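You operate a simulated robot arm through the tools that you are given. There is no shell and no other tool.

The job below is to be done with a simulated two-armed robot. You get a single attempt, and the scene is never put back.

Task
Sand the red block's spots off and put it in the green tray.
Fine: shut it in the vice before sanding; leave the vice open and put the sanding block back. Set down upright: what you pick out. What is to be rubbed or washed off counts as gone when no trace of it is left.

It is judged by the outcome, as a careful person would: the job done as asked, and still so three seconds after it is handed in. It fails if anything else is knocked over, pushed out of place, dropped, spilled or broken.

Robot
Two 7-joint arms with four-finger grippers on one trunk, on a base that moves. Base frame: it is fixed to the floor where the robot stands at the start and does not move with it; the origin is under the middle of the robot, x ahead of it, y to its left, z up. Units: m, rad, N and s.
The left shoulder is at the start at [0.04, 0.181, 1.13], the right one opposite. With the tool pointing down near the work surface each hand reaches from about 0.3 to 0.84 m from the robot's upright axis, wherever it stands, measured 20 degrees to its own side. Places, roughly: bench vice handle [-1.2, 1.2, 1]; jaws of the bench vice [-1.3, 1.2, 0.9]; painted block [-1.25, 1.5, 1]; passed tray [-1.5, 1.4, 0.9]; sanding block (7x5x5 cm) [-1.5, 1.2, 0.9]. Payload 3.67 kg a hand.
The tool frame of a hand sits at the grasp point between the pads (the TCP): z along the fingers, y along the line on which they close. The tips reach 0.028 m beyond it. The gripper opens to 0.112 m; its body begins 0.073 m behind the TCP.
Orientation is that of the tool frame in the base frame, as [roll, pitch, yaw] about the fixed x, y, z axes, in that order (R = Rz(yaw) Ry(pitch) Rx(roll)). With the fingers straight down and closing along the base's y, the tool's x points along the base's -x, its y along +y and its z along -z.

Tools
- The arms move only by the tool apply_moves. It takes "left_increments", "right_increments" or both (then of equal length, played together; a hand with none holds still); each is a list of rows, each a list of 7 numbers: the closure in counts, from 0 (fully open) to 255 (shut), then the shift along the tool's x, y, z in m, then the turn, a rotation vector about the tool's x, y, z in rad. In form: [[hand, dx, dy, dz, wx, wy, wz], ...]. A call has 1 to 20 rows; each row is the pose to reach, as a shift and turn from the pose commanded when the call began, along the tool's axes at that moment. Each row takes 0.2 s and may step no farther than 0.05 m and 0.15 rad from the row before; otherwise, or with a gripper value out of range, the whole call is refused. A pose out of reach is approached as far as the arm can. The call stops where the force on the tool passes 50 N (or 10 N more than at its start, if that is more) or the arm is blocked; 0.2 s more then pass. Each finger travels about 0.0724 m/s and halts on what it meets, pressing with about 33 N; the grip force reading is that of the motor and also rises with nothing between the fingers. The clock runs only during rows and for 0.2 s after the last one: add rows that repeat a pose to give the fingers time. It gives the time, the measured TCP pose, the force on the tool (base axes), the opening and the grip force at its end, in the units of the frame above (readings bear some noise), with the torque about the TCP (base axes, N m) and any sound that the robot's microphone picked up.
- Cameras (640 x 400 px; columns grow to the right, rows downward): "scene" is now at [0.1127, -0.0026, 1.363]; the picture's right is [-0.02, -1.00, 0.00], its down [-0.53, 0.01, -0.85] and it looks along [0.85, -0.01, -0.53] (base axes); focal length 293 px, centre (320, 200). "left" rides on the left gripper at [0.06, 0.018, -0.104] in its tool frame; the picture's right is [-0.29, 0.96, 0.00], its down [-0.80, -0.24, -0.55] and it looks along [-0.53, -0.16, 0.83] (tool axes); focal length 234 px, centre (320, 200). "right" rides on the right gripper at [0.06, -0.018, -0.104] in its tool frame; the picture's right is [0.29, 0.96, 0.00], its down [-0.80, 0.24, -0.55] and it looks along [-0.53, 0.16, 0.83] (tool axes); focal length 234 px, centre (320, 200). There is no depth. A picture from a camera that has moved, and an enlarged one, comes with that camera's place and axes in the base frame and with its lens.
- grab_frame(camera): a new picture of that camera. No time passes.
- raise_lower(by): moves the trunk up (or, below 0, down) by that many m; the arms and the scene camera ride with it, the base frame stays. It gives what a move gives, with no picture.
- drive_base(legs): drives the robot by 1 to 6 legs, each [ahead, left, turn to the left] in m, m and rad, along the robot's own axes; the way and the turn of a leg run together, so that a leg with both is an arc; at most 1.5 m and 3.142 rad a leg. The arms and the cameras ride along, it lands a little off, and it stops where it bumps. It gives what a move gives.
- head_to(pan, tilt): turns the head with the scene camera to pan (to the left, within 1.501 rad either way) and tilt (down, from -0.506 to 1.204), counted from straight ahead of the robot. It gives what a move gives.
- inspect(camera, box): a new picture of the part [left, top, right, bottom] of that camera's present view, enlarged. No time passes.
- hand_in(): hands the job in; it is judged then, once.

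Places have to be worked out from the pictures, the camera data and where the tool is seen. Open the grippers and draw the arms clear of the work before you hand the job in, unless the task says otherwise.

The tools are called as name(argument=value, ...) on one line, values as JSON. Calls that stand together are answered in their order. apply_moves: Moves the arms, as the interface text tells. Its arguments: {"type":"object","properties":{"left_increments":{"type":"array"},"right_increments":{"type":"array"}},"required":[]} The other tools are called the same way: raise_lower (by) moves the trunk up or down; drive_base (legs) drives the base; head_to (pan, tilt) turns the head that bears the scene camera; grab_frame (camera) takes a picture; inspect (camera, box) takes an enlarged picture of a part of a camera's view; hand_in () hands the job in.

At the start:

```text
t: 0.0
left_position: [0.4759, 0.1756, 1.1906]
left_tool_rot: [3.142, 0.001, -3.141]
left_contact_force: [0.0, -0.3, -0.9]
left_wrist_torque: [0.0, 0.04, -0.02]
left_width: 0.1119
left_grasp_force: 0.0
right_position: [0.5226, -0.2626, 1.1253]
right_tool_rot: [3.141, 0.0, 3.141]
right_contact_force: [0.5, 0.3, -0.8]
right_wrist_torque: [-0.02, -0.01, 0.02]
right_width: 0.1122
right_grasp_force: 0.0
trunk travel left (down, up): [-0.25, 0.264]
robot x, y, heading: [-0.0016, -0.0028, -0.0]
head pan, tilt (commanded): [-0.016, 0.56]
```

scene: 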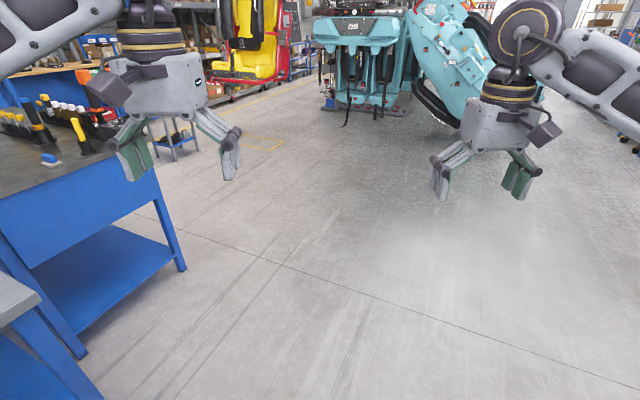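
right: 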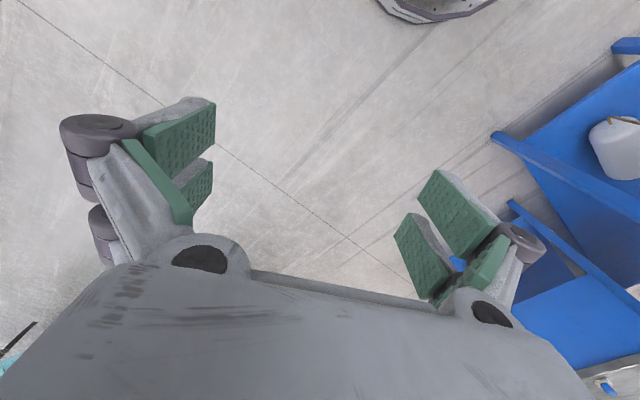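
left: 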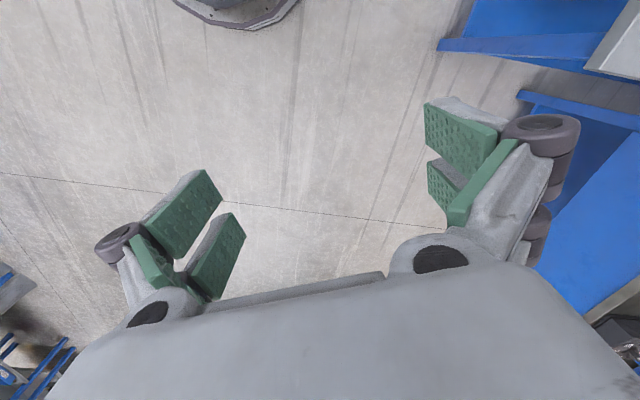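

The work area lies behind and to the left, outside the present view. I turn the head to the left to look for it before driving.

head_to(pan=1.5, tilt=0.4)

grab_frame(camera="scene")

```text
t: 1.6
left_position: [0.4748, 0.1754, 1.1893]
left_tool_rot: [-3.141, -0.001, -3.141]
left_contact_force: [0.4, -0.1, -0.1]
left_wrist_torque: [-0.01, 0.01, 0.0]
left_width: 0.1117
left_grasp_force: 0.1
right_position: [0.5207, -0.2629, 1.1256]
right_tool_rot: [-3.141, -0.001, 3.141]
right_contact_force: [-0.6, 0.4, -0.5]
right_wrist_torque: [0.01, 0.0, -0.01]
right_width: 0.1119
right_grasp_force: 0.1
trunk travel left (down, up): [-0.25, 0.264]
robot x, y, heading: [-0.0024, 0.0037, -0.002]
head pan, tilt (commanded): [1.499, 0.4]
```

```text
taken
camera scene: at [0.0299, 0.0913, 1.3776], right [1.0, -0.07, 0.0], down [-0.03, -0.39, -0.92], along [0.07, 0.92, -0.39], focal length 293 px, centre (320, 200)
```

scene: 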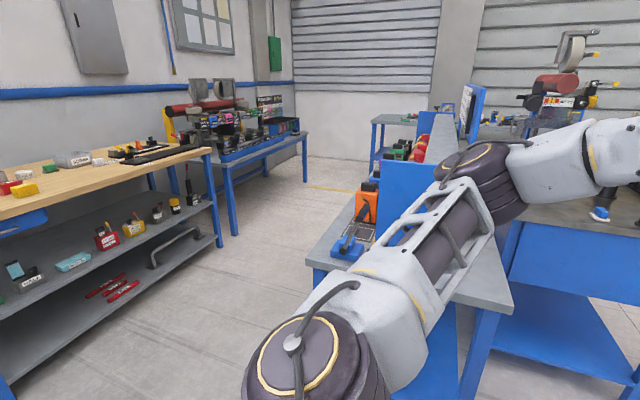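

The wooden bench on the left runs roughly from [-1.09, 1.16] to [-0.58, 2.15], so I should face it with a heading of about 2.66. I turn in place first, since the arms stay within about 0.6 m and clear of the table, and then look.

drive_base(legs=[[0, 0, 2.66]])

head_to(pan=0.0, tilt=0.45)

grab_frame(camera="scene")

```text
t: 8.9
left_position: [-0.5035, 0.0645, 1.1896]
left_tool_rot: [3.139, 0.0, -0.481]
left_contact_force: [-0.6, 0.3, 0.1]
left_wrist_torque: [0.02, -0.01, -0.03]
left_width: 0.1119
left_grasp_force: 0.1
right_position: [-0.3411, 0.4744, 1.126]
right_tool_rot: [-3.14, 0.0, -0.482]
right_contact_force: [-0.2, 0.8, -0.1]
right_wrist_torque: [0.0, 0.0, 0.0]
right_width: 0.1122
right_grasp_force: 0.2
trunk travel left (down, up): [-0.25, 0.264]
robot x, y, heading: [0.0015, -0.003, 2.658]
head pan, tilt (commanded): [1.499, 0.4]
```

```text
t: 10.6
left_position: [-0.5031, 0.0641, 1.1899]
left_tool_rot: [3.14, 0.0, -0.481]
left_contact_force: [0.0, 0.1, 0.7]
left_wrist_torque: [-0.04, -0.06, 0.01]
left_width: 0.1122
left_grasp_force: 0.0
right_position: [-0.341, 0.4746, 1.1255]
right_tool_rot: [3.141, -0.001, -0.482]
right_contact_force: [-0.8, -0.3, -0.8]
right_wrist_torque: [-0.03, -0.01, -0.03]
right_width: 0.1118
right_grasp_force: 0.1
trunk travel left (down, up): [-0.25, 0.264]
robot x, y, heading: [-0.0004, -0.001, 2.66]
head pan, tilt (commanded): [0.0, 0.45]
```

```text
taken
camera scene: at [-0.0968, 0.0508, 1.373], right [0.46, 0.89, 0.0], down [0.39, -0.2, -0.9], along [-0.8, 0.42, -0.44], focal length 293 px, centre (320, 200)
```

scene: 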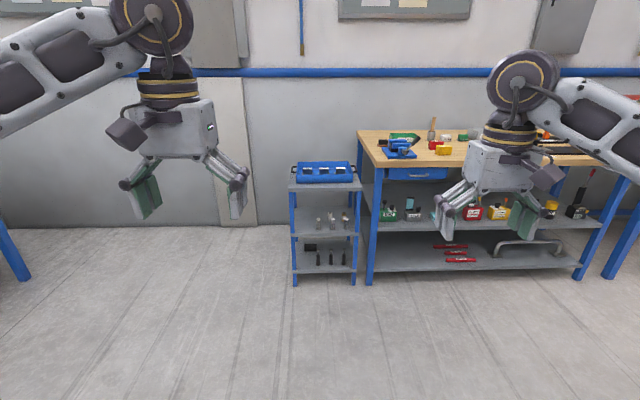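

The bench faces me squarely with its left end just right of centre, and the blue vice sits near its left front corner. I zoom in on the bench top.

inspect(camera="scene", box=[350, 110, 480, 190])

```text
4.92 times, centred on (415, 150) of scene
camera zoom: at [-0.0968, 0.0508, 1.373], right [0.46, 0.89, 0.0], down [0.39, -0.2, -0.9], along [-0.8, 0.42, -0.44], focal length 1443 px, centre (-148, 446)
```

zoom: 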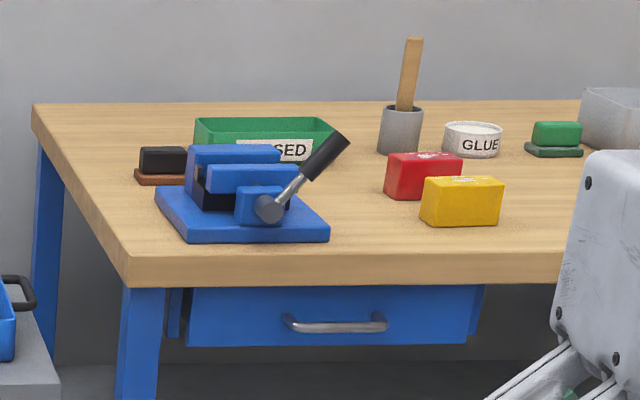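

The black block on a brown sole left of the vice is the sanding block, the red block stands behind the yellow one, and the green tray behind the vice is marked "PASSED". I estimate the bench top at about z 0.88 with its front edge about 1.6 m ahead of the start, so I drive closer in a first stage.

drive_base(legs=[[0.8, -0.48, 0]])

head_to(pan=0.0, tilt=0.6)

grab_frame(camera="scene")

```text
t: 15.5
left_position: [-0.9831, 0.8729, 1.1899]
left_tool_rot: [-3.141, 0.0, -0.483]
left_contact_force: [0.2, -0.1, 0.3]
left_wrist_torque: [0.0, -0.03, -0.02]
left_width: 0.1122
left_grasp_force: 0.0
right_position: [-0.8205, 1.2837, 1.1253]
right_tool_rot: [3.14, -0.001, -0.485]
right_contact_force: [0.0, 0.2, 0.6]
right_wrist_torque: [-0.01, 0.0, 0.0]
right_width: 0.112
right_grasp_force: 0.1
trunk travel left (down, up): [-0.25, 0.264]
robot x, y, heading: [-0.479, 0.8071, 2.653]
head pan, tilt (commanded): [0.0, 0.45]
```

```text
t: 16.2
left_position: [-0.9828, 0.8737, 1.1894]
left_tool_rot: [-3.14, -0.001, -0.483]
left_contact_force: [0.1, -0.2, -0.8]
left_wrist_torque: [0.02, 0.01, 0.02]
left_width: 0.1124
left_grasp_force: 0.2
right_position: [-0.8211, 1.2835, 1.1254]
right_tool_rot: [-3.141, 0.0, -0.482]
right_contact_force: [0.6, 0.3, -0.7]
right_wrist_torque: [-0.01, -0.01, 0.02]
right_width: 0.1121
right_grasp_force: 0.0
trunk travel left (down, up): [-0.25, 0.264]
robot x, y, heading: [-0.479, 0.8078, 2.657]
head pan, tilt (commanded): [0.0, 0.6]
```

```text
taken
camera scene: at [-0.5742, 0.857, 1.3594], right [0.47, 0.89, 0.0], down [0.5, -0.26, -0.83], along [-0.73, 0.38, -0.56], focal length 293 px, centre (320, 200)
```

scene: 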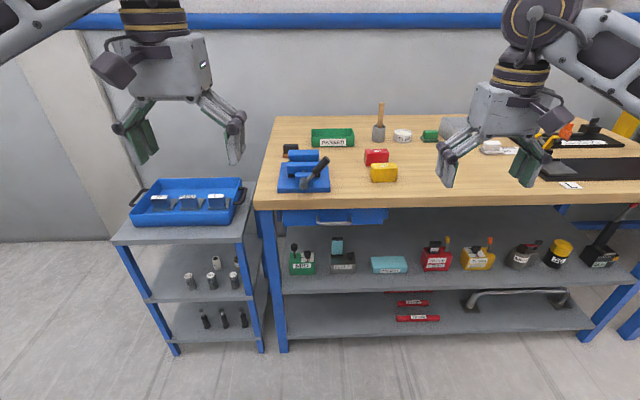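

From here the whole set-up is visible, with a trolley standing left of the bench that I must keep clear of. I zoom in to locate the vice, blocks, sanding block and tray.

inspect(camera="scene", box=[260, 100, 440, 212])

inspect(camera="scene", box=[270, 120, 350, 200])

inspect(camera="scene", box=[350, 135, 410, 190])

```text
3.56 times, centred on (350, 156) of scene
camera zoom: at [-0.5742, 0.857, 1.3594], right [0.47, 0.89, 0.0], down [0.5, -0.26, -0.83], along [-0.73, 0.38, -0.56], focal length 1042 px, centre (213, 356)
```

zoom: 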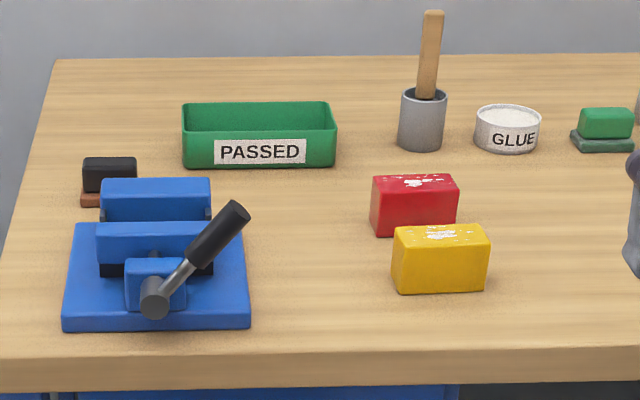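

```text
5.00 times, centred on (310, 160) of scene
camera zoom: at [-0.5742, 0.857, 1.3594], right [0.47, 0.89, 0.0], down [0.5, -0.26, -0.83], along [-0.73, 0.38, -0.56], focal length 1465 px, centre (370, 400)
```

zoom: 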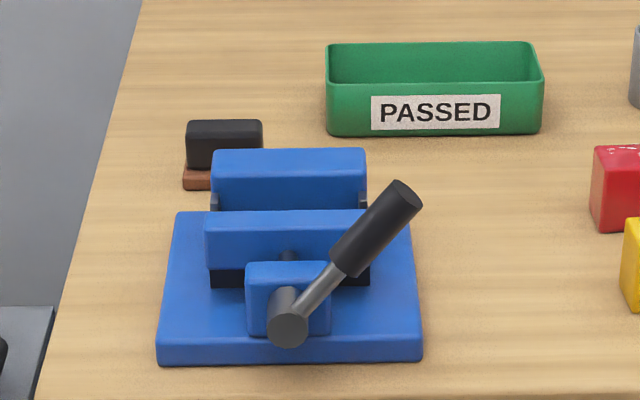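

```text
7.27 times, centred on (380, 162) of scene
camera zoom: at [-0.5742, 0.857, 1.3594], right [0.47, 0.89, 0.0], down [0.5, -0.26, -0.83], along [-0.73, 0.38, -0.56], focal length 2131 px, centre (-116, 473)
```

zoom: 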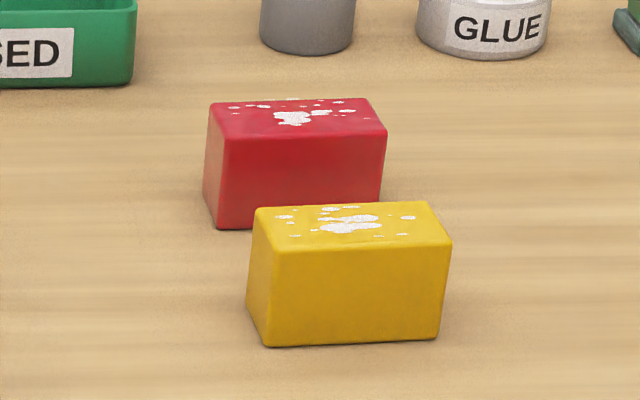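

The jaws gap is about 6.6 cm against a block of roughly 7.5 x 4 x 5 cm, with the table at about z 0.88. Before driving nearer I look straight down to see how large my base is, compared with the bench and trolley.

head_to(pan=0.0, tilt=1.2)

grab_frame(camera="scene")

```text
t: 17.2
left_position: [-0.9842, 0.8728, 1.1902]
left_tool_rot: [3.141, 0.002, -0.484]
left_contact_force: [-0.1, 0.1, 0.9]
left_wrist_torque: [0.02, -0.01, 0.02]
left_width: 0.1122
left_grasp_force: 0.0
right_position: [-0.8204, 1.2832, 1.1259]
right_tool_rot: [-3.14, 0.0, -0.486]
right_contact_force: [0.4, 0.1, -0.7]
right_wrist_torque: [0.01, 0.02, -0.01]
right_width: 0.1116
right_grasp_force: 0.0
trunk travel left (down, up): [-0.25, 0.264]
robot x, y, heading: [-0.4802, 0.8076, 2.656]
head pan, tilt (commanded): [0.0, 1.201]
```

```text
taken
camera scene: at [-0.5455, 0.8418, 1.3149], right [0.47, 0.89, 0.0], down [0.82, -0.43, -0.36], along [-0.32, 0.17, -0.93], focal length 293 px, centre (320, 200)
```

scene: 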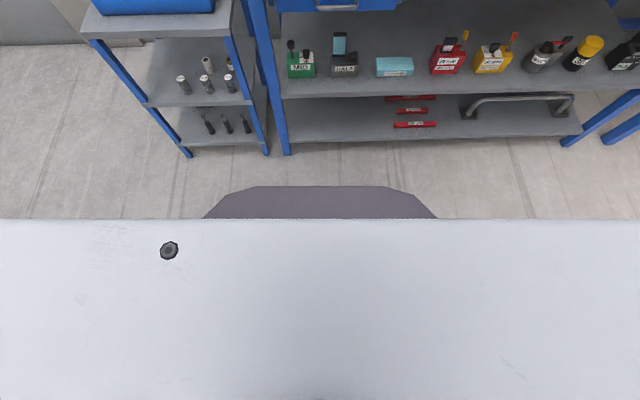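

The dark chamfered edge ahead of the chest may be the base, but its height, and so its extent, is ambiguous. I raise the trunk by 0.15 m, which also gives the hands more clearance, and compare the view.

raise_lower(by=0.15)

grab_frame(camera="scene")

```text
t: 18.9
left_position: [-0.9841, 0.8734, 1.3388]
left_tool_rot: [3.141, 0.0, -0.482]
left_contact_force: [-0.4, -0.1, 0.3]
left_wrist_torque: [0.0, 0.0, 0.04]
left_width: 0.1119
left_grasp_force: 0.0
right_position: [-0.8215, 1.2825, 1.2755]
right_tool_rot: [3.141, 0.0, -0.483]
right_contact_force: [0.1, -0.3, 0.8]
right_wrist_torque: [-0.05, 0.04, 0.02]
right_width: 0.1121
right_grasp_force: 0.1
trunk travel left (down, up): [-0.4, 0.114]
robot x, y, heading: [-0.4836, 0.8073, 2.66]
head pan, tilt (commanded): [0.0, 1.201]
```

```text
taken
camera scene: at [-0.5455, 0.8418, 1.464], right [0.47, 0.89, 0.0], down [0.83, -0.43, -0.36], along [-0.32, 0.17, -0.93], focal length 293 px, centre (320, 200)
```

scene: 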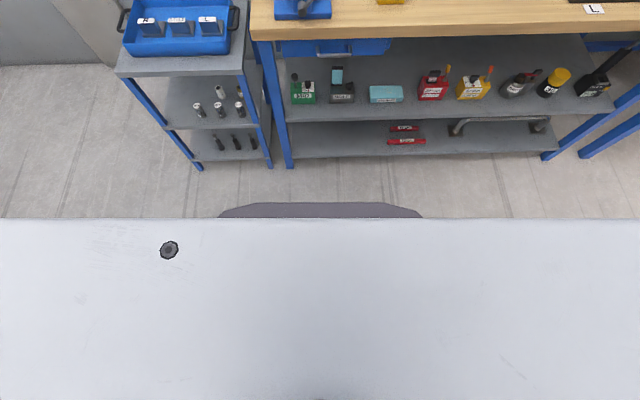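

The dark piece stays fixed to the base while the trunk moves, so it is the base front, roughly 0.45 m ahead of the axis. I measure it more exactly with zooms at this trunk height and at a lower one.

inspect(camera="scene", box=[200, 180, 440, 230])

raise_lower(by=-0.35)

grab_frame(camera="scene")

inspect(camera="scene", box=[160, 120, 480, 230])

```text
2.67 times, centred on (320, 205) of scene
camera zoom: at [-0.5455, 0.8418, 1.464], right [0.47, 0.89, 0.0], down [0.83, -0.43, -0.36], along [-0.32, 0.17, -0.93], focal length 782 px, centre (320, 187)
```

zoom: 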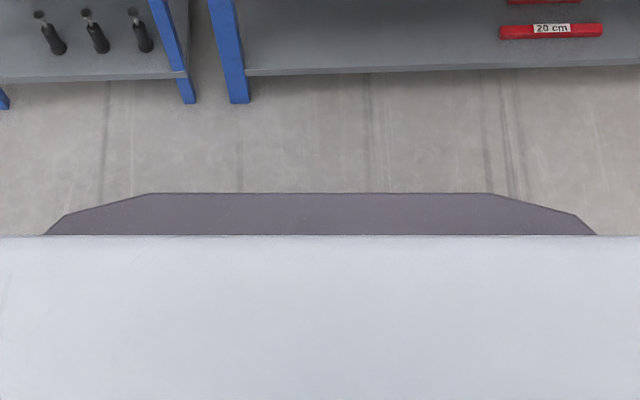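

```text
t: 22.3
left_position: [-0.9836, 0.8732, 0.9886]
left_tool_rot: [-3.14, 0.0, -0.483]
left_contact_force: [0.0, 0.3, -0.4]
left_wrist_torque: [-0.02, -0.02, 0.02]
left_width: 0.1121
left_grasp_force: 0.1
right_position: [-0.8208, 1.2823, 0.925]
right_tool_rot: [3.142, -0.002, -0.484]
right_contact_force: [-0.6, -0.4, 0.1]
right_wrist_torque: [0.02, -0.03, 0.04]
right_width: 0.1119
right_grasp_force: 0.1
trunk travel left (down, up): [-0.05, 0.464]
robot x, y, heading: [-0.4798, 0.8078, 2.659]
head pan, tilt (commanded): [0.0, 1.201]
```

```text
taken
camera scene: at [-0.5453, 0.8417, 1.1136], right [0.47, 0.89, 0.0], down [0.83, -0.43, -0.36], along [-0.32, 0.17, -0.93], focal length 293 px, centre (320, 200)
```

scene: 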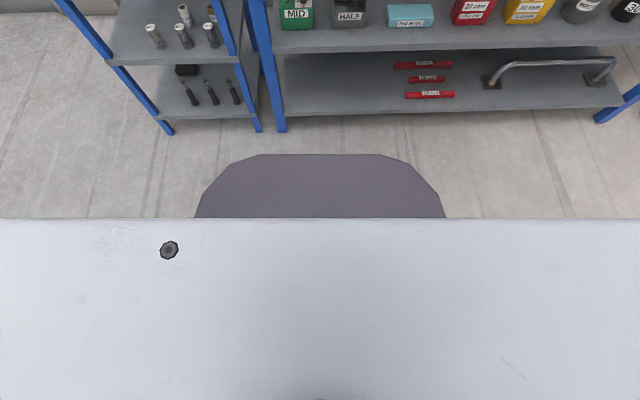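

```text
2.00 times, centred on (320, 175) of scene
camera zoom: at [-0.5453, 0.8417, 1.1136], right [0.47, 0.89, 0.0], down [0.83, -0.43, -0.36], along [-0.32, 0.17, -0.93], focal length 586 px, centre (320, 250)
```

zoom: 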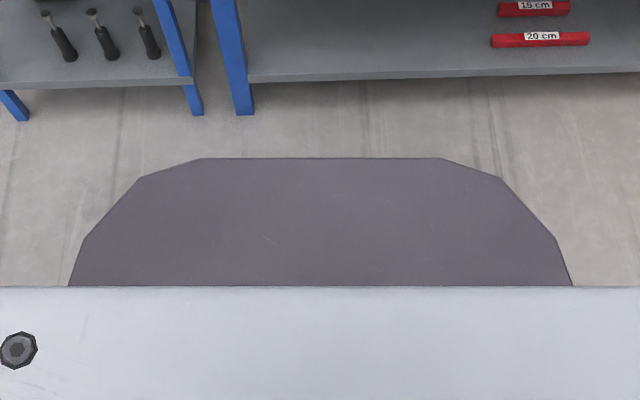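

The two views show the dark piece shifting with the trunk, so it is not simply the base. The wrist cameras see back toward the robot at the top of their pictures, so I raise the trunk again and take both views.

raise_lower(by=0.3)

grab_frame(camera="left")

grab_frame(camera="right")

```text
t: 25.3
left_position: [-0.9831, 0.8727, 1.2887]
left_tool_rot: [3.141, -0.001, -0.483]
left_contact_force: [0.7, -0.9, -0.5]
left_wrist_torque: [0.03, 0.02, 0.01]
left_width: 0.1121
left_grasp_force: 0.2
right_position: [-0.8207, 1.2828, 1.224]
right_tool_rot: [3.141, -0.002, -0.482]
right_contact_force: [0.2, 0.0, -0.1]
right_wrist_torque: [-0.03, 0.0, 0.0]
right_width: 0.1118
right_grasp_force: 0.0
trunk travel left (down, up): [-0.35, 0.164]
robot x, y, heading: [-0.4816, 0.8116, 2.654]
head pan, tilt (commanded): [0.0, 1.201]
```

```text
taken
camera left: at [-0.9391, 0.8303, 1.3928], right [-0.7, -0.71, 0.0], down [-0.59, 0.58, 0.55], along [-0.4, 0.39, -0.83], focal length 234 px, centre (320, 200)
```

left: 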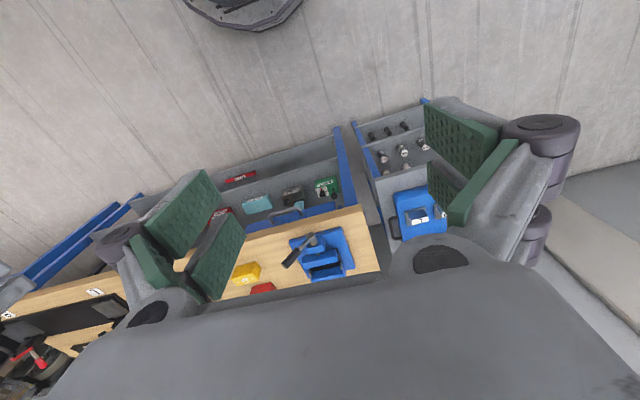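

```text
taken
camera right: at [-0.7578, 1.2715, 1.3288], right [-0.19, -0.98, 0.0], down [-0.82, 0.16, 0.55], along [-0.54, 0.11, -0.83], focal length 234 px, centre (320, 200)
```

right: 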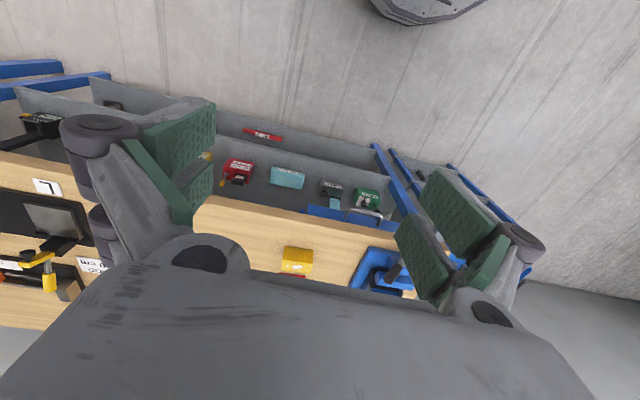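

The base front reaches only about 0.27 m ahead of the axis, while the bench legs stand about 0.84 m ahead of the axis. I drive 0.475 m ahead with a slight left turn to square up, hands high above everything on the bench.

drive_base(legs=[[0.4, 0, 0.035], [0.07, 0, 0]])

head_to(pan=0.0, tilt=0.95)

grab_frame(camera="scene")

grab_frame(camera="left")

grab_frame(camera="right")

```text
t: 28.5
left_position: [-1.4049, 1.0707, 1.2886]
left_tool_rot: [-3.141, 0.002, -0.456]
left_contact_force: [-0.2, -0.4, 0.9]
left_wrist_torque: [0.0, -0.01, 0.0]
left_width: 0.112
left_grasp_force: 0.2
right_position: [-1.2541, 1.4873, 1.2255]
right_tool_rot: [-3.141, 0.002, -0.456]
right_contact_force: [0.1, 0.7, 0.4]
right_wrist_torque: [-0.03, 0.02, 0.01]
right_width: 0.112
right_grasp_force: 0.1
trunk travel left (down, up): [-0.35, 0.164]
robot x, y, heading: [-0.9007, 1.0199, 2.69]
head pan, tilt (commanded): [0.0, 1.201]
```

```text
t: 29.3
left_position: [-1.4082, 1.0726, 1.2879]
left_tool_rot: [-3.142, -0.002, -0.454]
left_contact_force: [-0.1, -0.9, 0.0]
left_wrist_torque: [-0.02, -0.02, 0.05]
left_width: 0.1117
left_grasp_force: 0.0
right_position: [-1.2564, 1.4873, 1.2236]
right_tool_rot: [-3.141, -0.001, -0.455]
right_contact_force: [-0.6, 0.0, -0.5]
right_wrist_torque: [0.02, -0.01, 0.0]
right_width: 0.1121
right_grasp_force: 0.0
trunk travel left (down, up): [-0.35, 0.164]
robot x, y, heading: [-0.9005, 1.0189, 2.686]
head pan, tilt (commanded): [0.0, 0.949]
```

```text
taken
camera scene: at [-0.9849, 1.061, 1.4297], right [0.44, 0.9, 0.0], down [0.73, -0.36, -0.58], along [-0.52, 0.26, -0.81], focal length 293 px, centre (320, 200)
```

scene: 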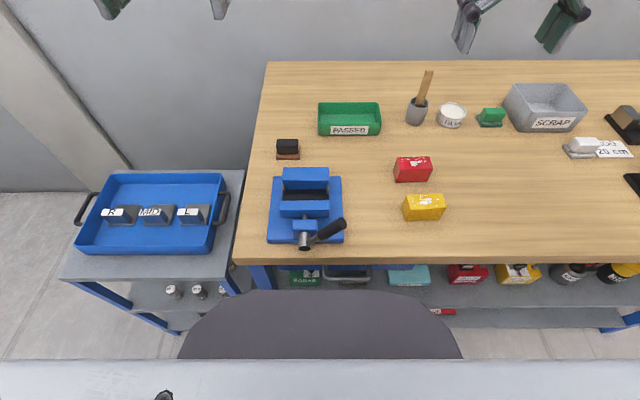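

```text
taken
camera left: at [-1.3629, 1.0311, 1.3922], right [-0.68, -0.73, 0.0], down [-0.61, 0.57, 0.55], along [-0.41, 0.38, -0.83], focal length 234 px, centre (320, 200)
```

left: 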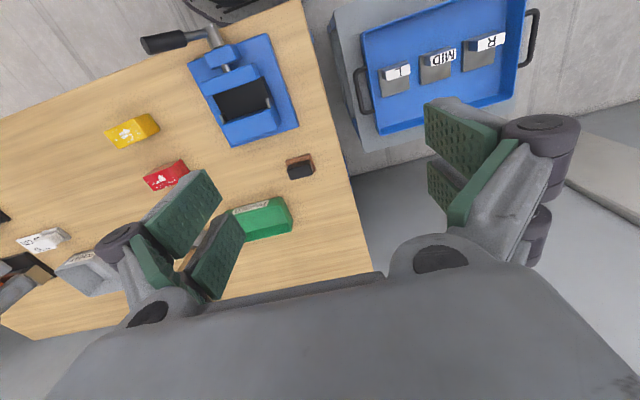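

```text
taken
camera right: at [-1.1937, 1.4773, 1.3281], right [-0.16, -0.99, 0.0], down [-0.82, 0.14, 0.55], along [-0.55, 0.09, -0.83], focal length 234 px, centre (320, 200)
```

right: 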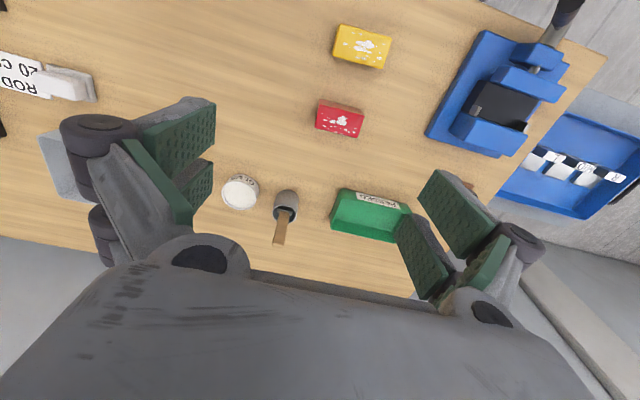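

Now I stand right at the bench with everything in view. I zoom in on the vice, the block and the sanding block with both the scene and wrist cameras.

inspect(camera="scene", box=[255, 155, 365, 265])

inspect(camera="scene", box=[265, 90, 465, 230])

inspect(camera="left", box=[130, 0, 330, 200])

inspect(camera="right", box=[300, 0, 600, 220])

```text
3.64 times, centred on (310, 210) of scene
camera zoom: at [-0.9849, 1.061, 1.4297], right [0.44, 0.9, 0.0], down [0.73, -0.36, -0.58], along [-0.52, 0.26, -0.81], focal length 1066 px, centre (356, 164)
```

zoom: 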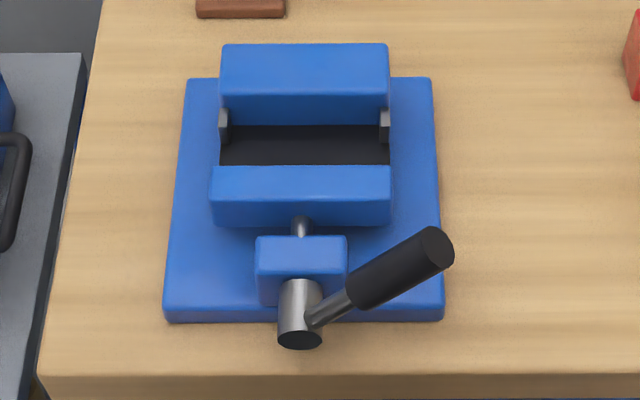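

```text
2.86 times, centred on (365, 160) of scene
camera zoom: at [-0.9849, 1.061, 1.4297], right [0.44, 0.9, 0.0], down [0.73, -0.36, -0.58], along [-0.52, 0.26, -0.81], focal length 837 px, centre (191, 314)
```

zoom: 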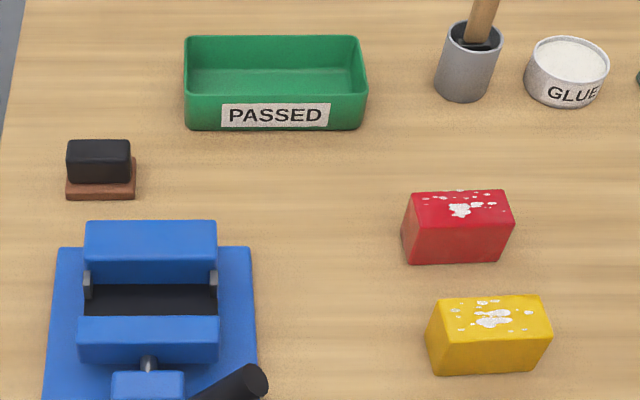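

```text
2.00 times, centred on (230, 100) of left
camera zoom: at [-1.3629, 1.0311, 1.3922], right [-0.68, -0.73, 0.0], down [-0.61, 0.57, 0.55], along [-0.41, 0.38, -0.83], focal length 468 px, centre (500, 400)
```

zoom: 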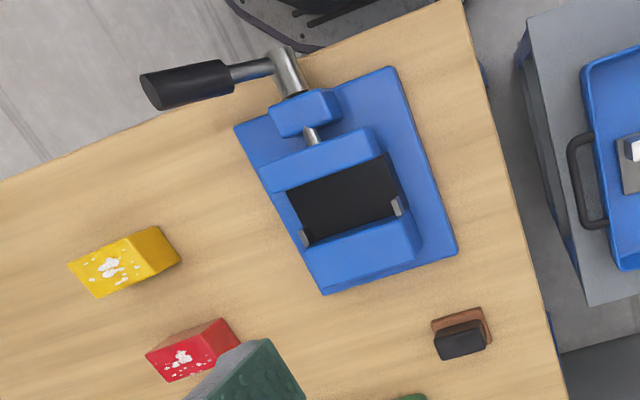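

```text
1.82 times, centred on (450, 110) of right
camera zoom: at [-1.1937, 1.4773, 1.3281], right [-0.16, -0.99, 0.0], down [-0.82, 0.14, 0.55], along [-0.55, 0.09, -0.83], focal length 426 px, centre (84, 364)
```

zoom: 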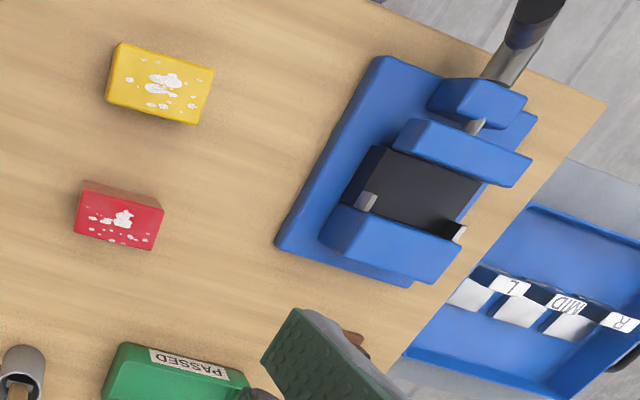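

The vice has a black bed with end tabs between the jaws. I estimate the gap at n 1.694 to 1.746 (about 5 cm) and the jaw tops at z 0.95. I zoom in on the red block from two cameras to measure it, and on the sanding block.

inspect(camera="scene", box=[385, 145, 455, 225])

inspect(camera="right", box=[300, 15, 400, 145])

inspect(camera="scene", box=[265, 125, 315, 170])

inspect(camera="left", box=[270, 140, 330, 190])

```text
5.00 times, centred on (420, 185) of scene
camera zoom: at [-0.9849, 1.061, 1.4297], right [0.44, 0.9, 0.0], down [0.73, -0.36, -0.58], along [-0.52, 0.26, -0.81], focal length 1465 px, centre (-180, 275)
```

zoom: 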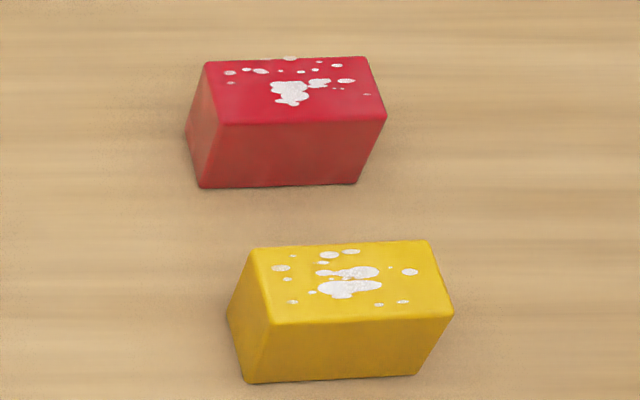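

```text
3.08 times, centred on (350, 80) of right
camera zoom: at [-1.1937, 1.4773, 1.3281], right [-0.16, -0.99, 0.0], down [-0.82, 0.14, 0.55], along [-0.55, 0.09, -0.83], focal length 720 px, centre (228, 569)
```

zoom: 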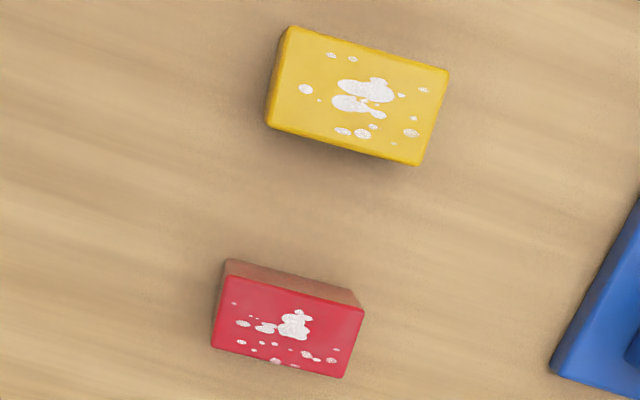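

```text
8.89 times, centred on (290, 148) of scene
camera zoom: at [-0.9849, 1.061, 1.4297], right [0.44, 0.9, 0.0], down [0.73, -0.36, -0.58], along [-0.52, 0.26, -0.81], focal length 2605 px, centre (587, 667)
```

zoom: 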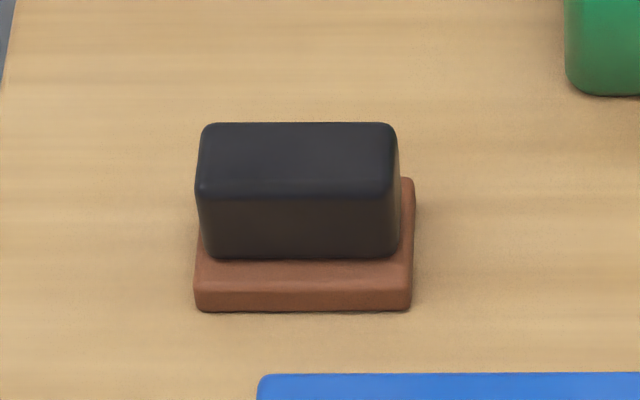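

```text
8.00 times, centred on (300, 165) of left
camera zoom: at [-1.3629, 1.0311, 1.3922], right [-0.68, -0.73, 0.0], down [-0.61, 0.57, 0.55], along [-0.41, 0.38, -0.83], focal length 1873 px, centre (480, 480)
```

zoom: 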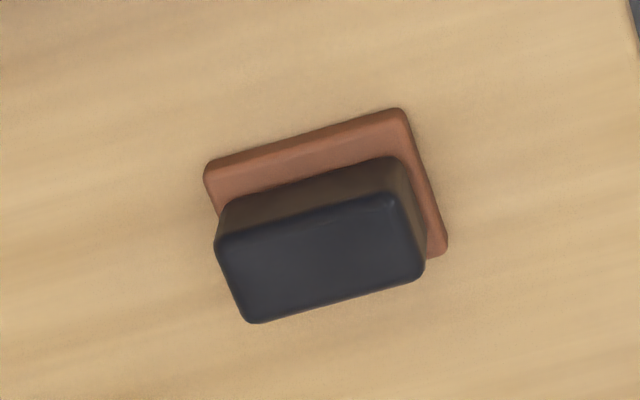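

Two-view triangulation puts the red block at n≈1.818, e≈0.739 in my robot-aligned axes, that is about [-1.307, 1.464], with its top at about z 0.927 and turned about 0.05 rad. I move the right hand over it, fingers closing along its length, and stop at about z 1.05 to check.

apply_moves(right_increments=[[0, -0.018, 0.022, 0.03, 0, 0, -0.025], [0, -0.0354, 0.0438, 0.06, 0, 0, -0.049], [0, -0.0354, 0.0438, 0.1, 0, 0, -0.049], [0, -0.0354, 0.0438, 0.14, 0, 0, -0.049], [0, -0.0354, 0.0438, 0.1736, 0, 0, -0.049], [0, -0.0354, 0.0438, 0.1736, 0, 0, -0.049]])

grab_frame(camera="right")

grab_frame(camera="scene")

```text
t: 30.7
left_position: [-1.4048, 1.0725, 1.2891]
left_tool_rot: [-3.14, 0.002, -0.455]
left_contact_force: [0.1, 0.6, -0.5]
left_wrist_torque: [0.0, -0.01, -0.01]
left_width: 0.1119
left_grasp_force: 0.1
right_position: [-1.3071, 1.4622, 1.0524]
right_tool_rot: [-3.141, 0.002, -0.407]
right_contact_force: [0.2, 0.1, 0.2]
right_wrist_torque: [0.03, 0.04, 0.0]
right_width: 0.112
right_grasp_force: 0.0
trunk travel left (down, up): [-0.35, 0.164]
robot x, y, heading: [-0.9011, 1.0216, 2.688]
head pan, tilt (commanded): [0.0, 0.949]
```

```text
taken
camera right: at [-1.2434, 1.4555, 1.1569], right [-0.11, -0.99, 0.0], down [-0.83, 0.1, 0.56], along [-0.55, 0.06, -0.83], focal length 234 px, centre (320, 200)
```

right: 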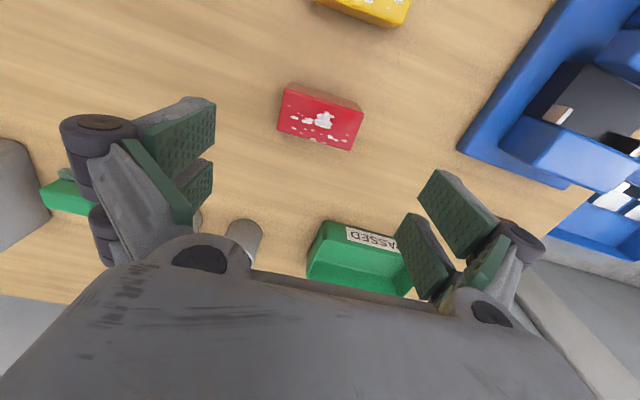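

```text
taken
camera scene: at [-0.9824, 1.0598, 1.43], right [0.44, 0.9, 0.0], down [0.73, -0.36, -0.58], along [-0.52, 0.26, -0.81], focal length 293 px, centre (320, 200)
```

scene: 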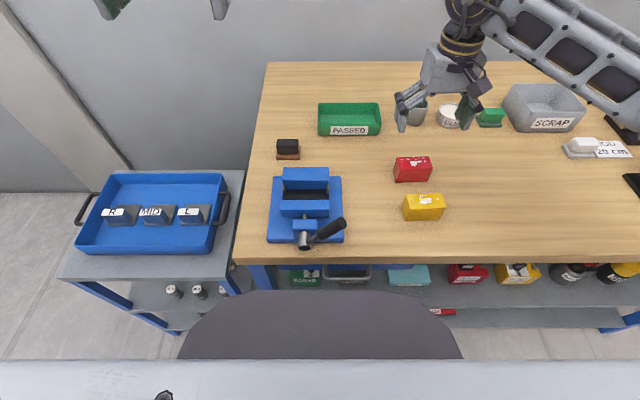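

The block's top face is centred at about (320, 120) in the right picture, just where the TCP axis should meet it. I lower to TCP z 0.942 so that the tips overlap only the top 1.4 cm.

apply_moves(right_increments=[[0, 0, 0, 0.03, 0, 0, 0], [0, 0, 0, 0.06, 0, 0, 0], [0, 0, 0, 0.09, 0, 0, 0], [0, 0, 0, 0.11, 0, 0, 0], [0, 0, 0, 0.11, 0, 0, 0]])

grab_frame(camera="right")

inspect(camera="scene", box=[360, 100, 470, 230])

```text
t: 31.9
left_position: [-1.4065, 1.0708, 1.2886]
left_tool_rot: [-3.141, 0.001, -0.456]
left_contact_force: [-0.1, -0.1, 0.4]
left_wrist_torque: [-0.01, 0.0, 0.02]
left_width: 0.1119
left_grasp_force: 0.0
right_position: [-1.3069, 1.4616, 0.9416]
right_tool_rot: [-3.141, -0.001, -0.406]
right_contact_force: [-0.5, 0.0, 0.3]
right_wrist_torque: [-0.01, -0.02, -0.02]
right_width: 0.112
right_grasp_force: 0.1
trunk travel left (down, up): [-0.35, 0.164]
robot x, y, heading: [-0.9041, 1.0185, 2.686]
head pan, tilt (commanded): [0.0, 0.949]
```

```text
taken
camera right: at [-1.2426, 1.4548, 1.0464], right [-0.11, -0.99, 0.0], down [-0.83, 0.09, 0.55], along [-0.55, 0.06, -0.83], focal length 234 px, centre (320, 200)
```

right: 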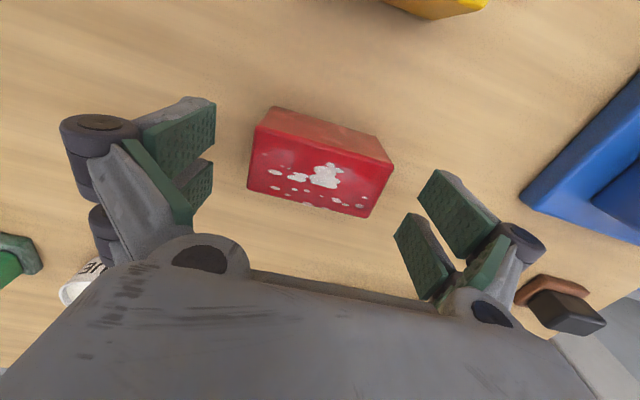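

```text
3.08 times, centred on (415, 165) of scene
camera zoom: at [-0.9829, 1.0597, 1.43], right [0.44, 0.9, 0.0], down [0.73, -0.36, -0.58], along [-0.52, 0.26, -0.81], focal length 902 px, centre (28, 308)
```

zoom: 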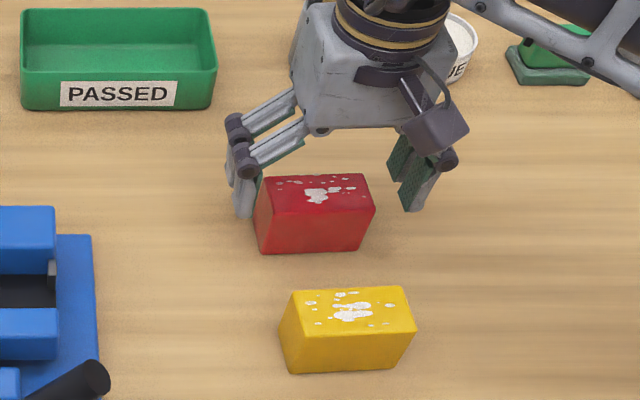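

Both fingers straddle the block evenly with clearance to the yellow block. I close the gripper on it.

apply_moves(right_increments=[[60, 0, 0, 0, 0, 0, 0], [100, 0, 0, 0, 0, 0, 0], [140, 0, 0, 0, 0, 0, 0], [140, 0, 0, 0, 0, 0, 0], [140, 0, 0, 0, 0, 0, 0]])

grab_frame(camera="right")

```text
t: 33.1
left_position: [-1.4064, 1.072, 1.2889]
left_tool_rot: [-3.14, -0.001, -0.455]
left_contact_force: [0.6, 0.5, -0.3]
left_wrist_torque: [0.05, -0.01, -0.02]
left_width: 0.112
left_grasp_force: 0.0
right_position: [-1.3053, 1.4615, 0.9426]
right_tool_rot: [3.141, 0.001, -0.406]
right_contact_force: [-0.2, 1.1, 1.2]
right_wrist_torque: [0.21, -0.06, 0.04]
right_width: 0.078
right_grasp_force: 32.7
trunk travel left (down, up): [-0.35, 0.164]
robot x, y, heading: [-0.9014, 1.021, 2.687]
head pan, tilt (commanded): [0.0, 0.949]
```

```text
taken
camera right: at [-1.2426, 1.4552, 1.0464], right [-0.11, -0.99, 0.0], down [-0.83, 0.1, 0.55], along [-0.55, 0.06, -0.83], focal length 234 px, centre (320, 200)
```

right: 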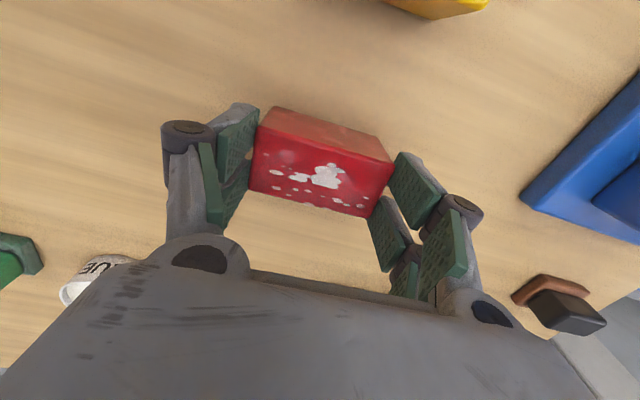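

The block is held at 32.7 N, width 0.078 m. I lift it 0.15 m straight up while the left hand moves aside to the left, so that the hands cannot meet over the vice.

apply_moves(right_increments=[[140, 0, 0, -0.02, 0, 0, 0], [140, 0, 0, -0.05, 0, 0, 0], [140, 0, 0, -0.08, 0, 0, 0], [140, 0, 0, -0.115, 0, 0, 0], [140, 0, 0, -0.15, 0, 0, 0], [140, 0, 0, -0.15, 0, 0, 0]], left_increments=[[0, 0.02, 0.04, 0, 0, 0, 0], [0, 0.04, 0.08, 0, 0, 0, 0], [0, 0.06, 0.12, 0, 0, 0, 0], [0, 0.08, 0.16, 0, 0, 0, 0], [0, 0.1, 0.2, 0, 0, 0, 0], [0, 0.1, 0.2, 0, 0, 0, 0]])

grab_frame(camera="scene")

grab_frame(camera="right")

```text
t: 34.5
left_position: [-1.4008, 0.849, 1.2901]
left_tool_rot: [-3.141, 0.0, -0.456]
left_contact_force: [0.4, -0.9, 0.0]
left_wrist_torque: [-0.01, 0.06, 0.04]
left_width: 0.112
left_grasp_force: 0.0
right_position: [-1.3052, 1.4611, 1.0918]
right_tool_rot: [3.141, 0.001, -0.408]
right_contact_force: [0.6, 0.8, 0.6]
right_wrist_torque: [-0.01, 0.03, -0.01]
right_width: 0.0507
right_grasp_force: 0.1
trunk travel left (down, up): [-0.35, 0.164]
robot x, y, heading: [-0.9012, 1.0207, 2.687]
head pan, tilt (commanded): [0.0, 0.949]
```

```text
taken
camera scene: at [-0.9818, 1.0608, 1.4302], right [0.44, 0.9, 0.0], down [0.73, -0.36, -0.58], along [-0.52, 0.26, -0.81], focal length 293 px, centre (320, 200)
```

scene: 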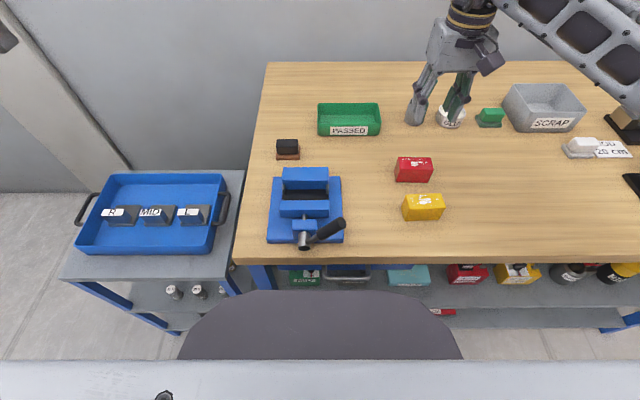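

```text
taken
camera right: at [-1.2426, 1.4546, 1.1958], right [-0.11, -0.99, 0.0], down [-0.83, 0.1, 0.55], along [-0.55, 0.06, -0.83], focal length 234 px, centre (320, 200)
```

right: 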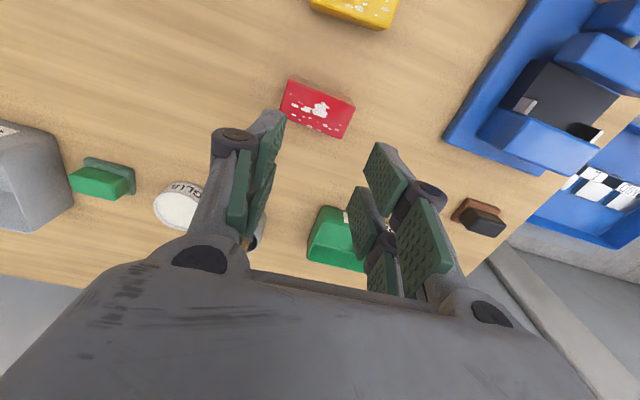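

The shallow grip slipped: the block stayed standing on the bench at its place and the gripper closed to 0.05 m above it. I look closely at the pads' shape and at the block's position before trying a deeper grip.

inspect(camera="scene", box=[390, 0, 520, 140])

inspect(camera="right", box=[200, 60, 480, 300])

inspect(camera="scene", box=[385, 145, 455, 225])

```text
2.86 times, centred on (455, 70) of scene
camera zoom: at [-0.9818, 1.0608, 1.4302], right [0.44, 0.9, 0.0], down [0.73, -0.36, -0.58], along [-0.52, 0.26, -0.81], focal length 837 px, centre (-66, 571)
```

zoom: 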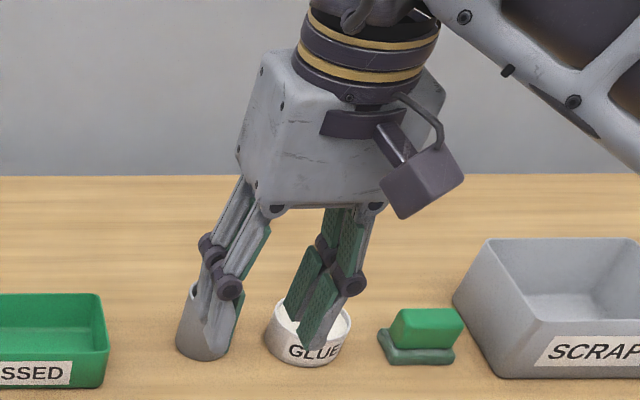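

```text
1.67 times, centred on (340, 180) of right
camera zoom: at [-1.2426, 1.4546, 1.1958], right [-0.11, -0.99, 0.0], down [-0.83, 0.1, 0.55], along [-0.55, 0.06, -0.83], focal length 390 px, centre (287, 233)
```

zoom: 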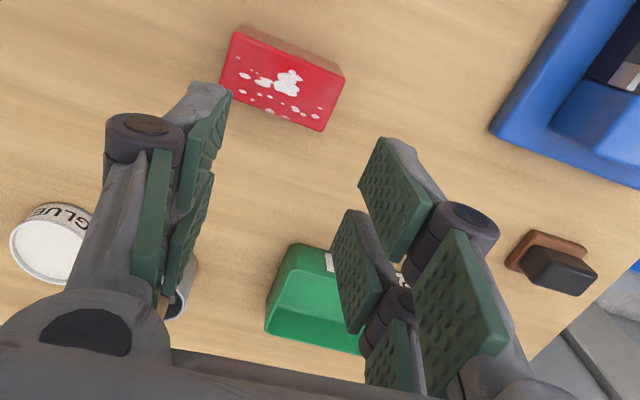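

```text
5.00 times, centred on (420, 185) of scene
camera zoom: at [-0.9818, 1.0608, 1.4302], right [0.44, 0.9, 0.0], down [0.73, -0.36, -0.58], along [-0.52, 0.26, -0.81], focal length 1465 px, centre (-180, 275)
```

zoom: 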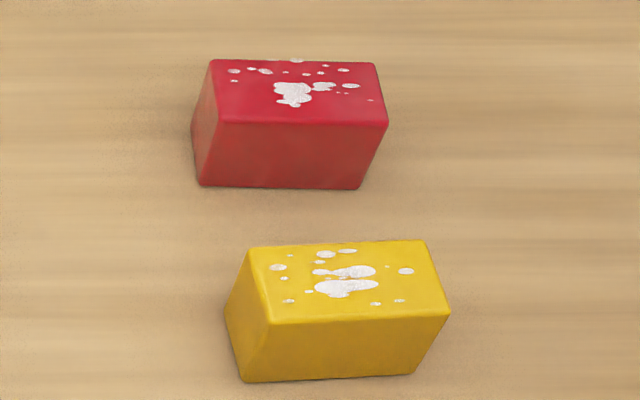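

The fingers have hinged tip pads, so a shallow tip grip rolls off; the block has only turned slightly and now sits square to me at e≈0.741. I reopen, realign and descend about 1 cm lower, where the tips still clear the vice's tabs.

apply_moves(right_increments=[[0, 0, -0.004, 0, 0, 0, 0.025], [0, 0, -0.004, 0, 0, 0, 0.049], [0, 0, -0.004, 0, 0, 0, 0.049], [0, 0, -0.004, 0.04, 0, 0, 0.049], [0, 0, -0.004, 0.08, 0, 0, 0.049], [0, 0, -0.004, 0.11, 0, 0, 0.049], [0, 0, -0.004, 0.14, 0, 0, 0.049], [0, 0, -0.004, 0.1608, 0, 0, 0.049], [0, 0, -0.004, 0.1608, 0, 0, 0.049]])

grab_frame(camera="right")

inspect(camera="scene", box=[360, 100, 470, 230])

```text
t: 36.5
left_position: [-1.4035, 0.8474, 1.2891]
left_tool_rot: [3.141, 0.0, -0.458]
left_contact_force: [-0.2, -0.2, -0.1]
left_wrist_torque: [0.02, -0.02, -0.02]
left_width: 0.1118
left_grasp_force: 0.1
right_position: [-1.304, 1.4666, 0.93]
right_tool_rot: [-3.141, 0.0, -0.456]
right_contact_force: [0.0, 0.2, 0.3]
right_wrist_torque: [0.02, -0.02, 0.02]
right_width: 0.1122
right_grasp_force: 0.0
trunk travel left (down, up): [-0.35, 0.164]
robot x, y, heading: [-0.8997, 1.0201, 2.69]
head pan, tilt (commanded): [0.0, 0.949]
```

```text
taken
camera right: at [-1.2418, 1.4563, 1.0342], right [-0.16, -0.99, 0.0], down [-0.82, 0.14, 0.55], along [-0.55, 0.09, -0.83], focal length 234 px, centre (320, 200)
```

right: 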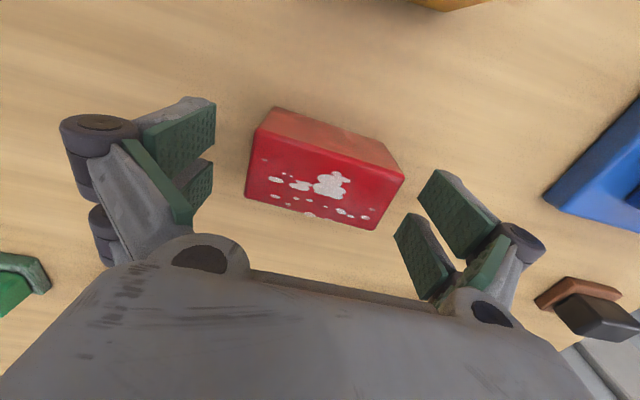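

```text
3.08 times, centred on (415, 165) of scene
camera zoom: at [-0.9829, 1.0597, 1.43], right [0.44, 0.9, 0.0], down [0.73, -0.36, -0.58], along [-0.52, 0.26, -0.81], focal length 902 px, centre (28, 308)
```

zoom: 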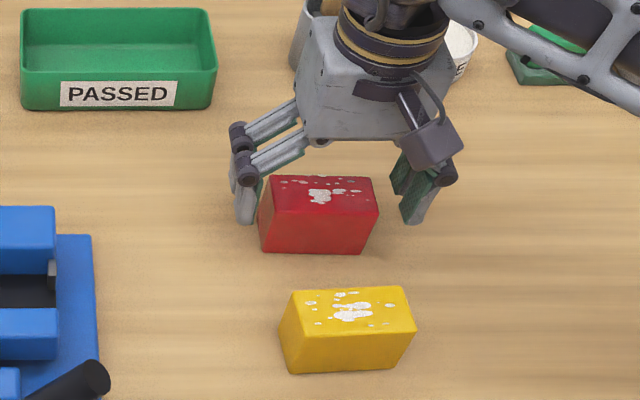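

Tips now overlap the block by about 2.5 cm and it is centred. I close and lift just 1 cm slowly to test the hold.

apply_moves(right_increments=[[60, 0, 0, 0, 0, 0, 0], [100, 0, 0, 0, 0, 0, 0], [200, 0, 0, 0, 0, 0, 0], [255, 0, 0, 0, 0, 0, 0], [255, 0, 0, 0, 0, 0, 0], [255, 0, 0, -0.003, 0, 0, 0], [255, 0, 0, -0.006, 0, 0, 0], [255, 0, 0, -0.01, 0, 0, 0], [255, 0, 0, -0.01, 0, 0, 0]])

grab_frame(camera="right")

inspect(camera="scene", box=[360, 100, 470, 230])

```text
t: 38.5
left_position: [-1.4027, 0.8483, 1.2881]
left_tool_rot: [3.141, -0.001, -0.456]
left_contact_force: [-0.1, 1.3, 0.2]
left_wrist_torque: [-0.02, -0.01, 0.02]
left_width: 0.1121
left_grasp_force: 0.0
right_position: [-1.3047, 1.4672, 0.9394]
right_tool_rot: [-3.14, -0.002, -0.457]
right_contact_force: [1.0, -0.4, -3.4]
right_wrist_torque: [-0.02, -0.01, 0.01]
right_width: 0.0779
right_grasp_force: 33.2
trunk travel left (down, up): [-0.35, 0.164]
robot x, y, heading: [-0.9032, 1.0206, 2.69]
head pan, tilt (commanded): [0.0, 0.949]
```

```text
taken
camera right: at [-1.2417, 1.4566, 1.0441], right [-0.16, -0.99, 0.0], down [-0.82, 0.14, 0.55], along [-0.55, 0.09, -0.83], focal length 234 px, centre (320, 200)
```

right: 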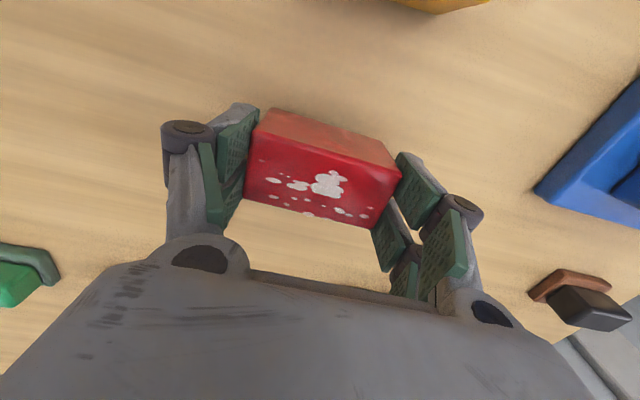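

```text
3.08 times, centred on (415, 165) of scene
camera zoom: at [-0.9832, 1.0602, 1.4299], right [0.44, 0.9, 0.0], down [0.73, -0.36, -0.58], along [-0.52, 0.26, -0.81], focal length 902 px, centre (28, 308)
```

zoom: 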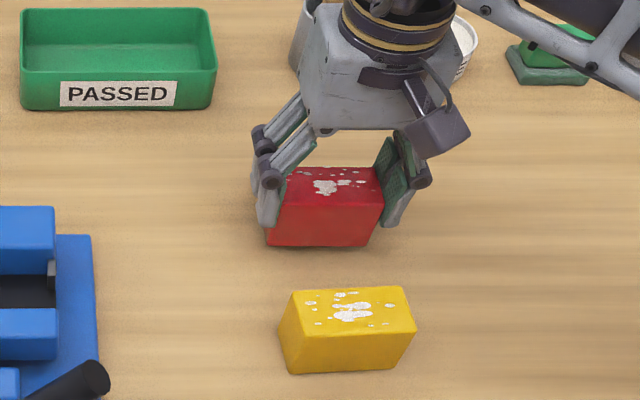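

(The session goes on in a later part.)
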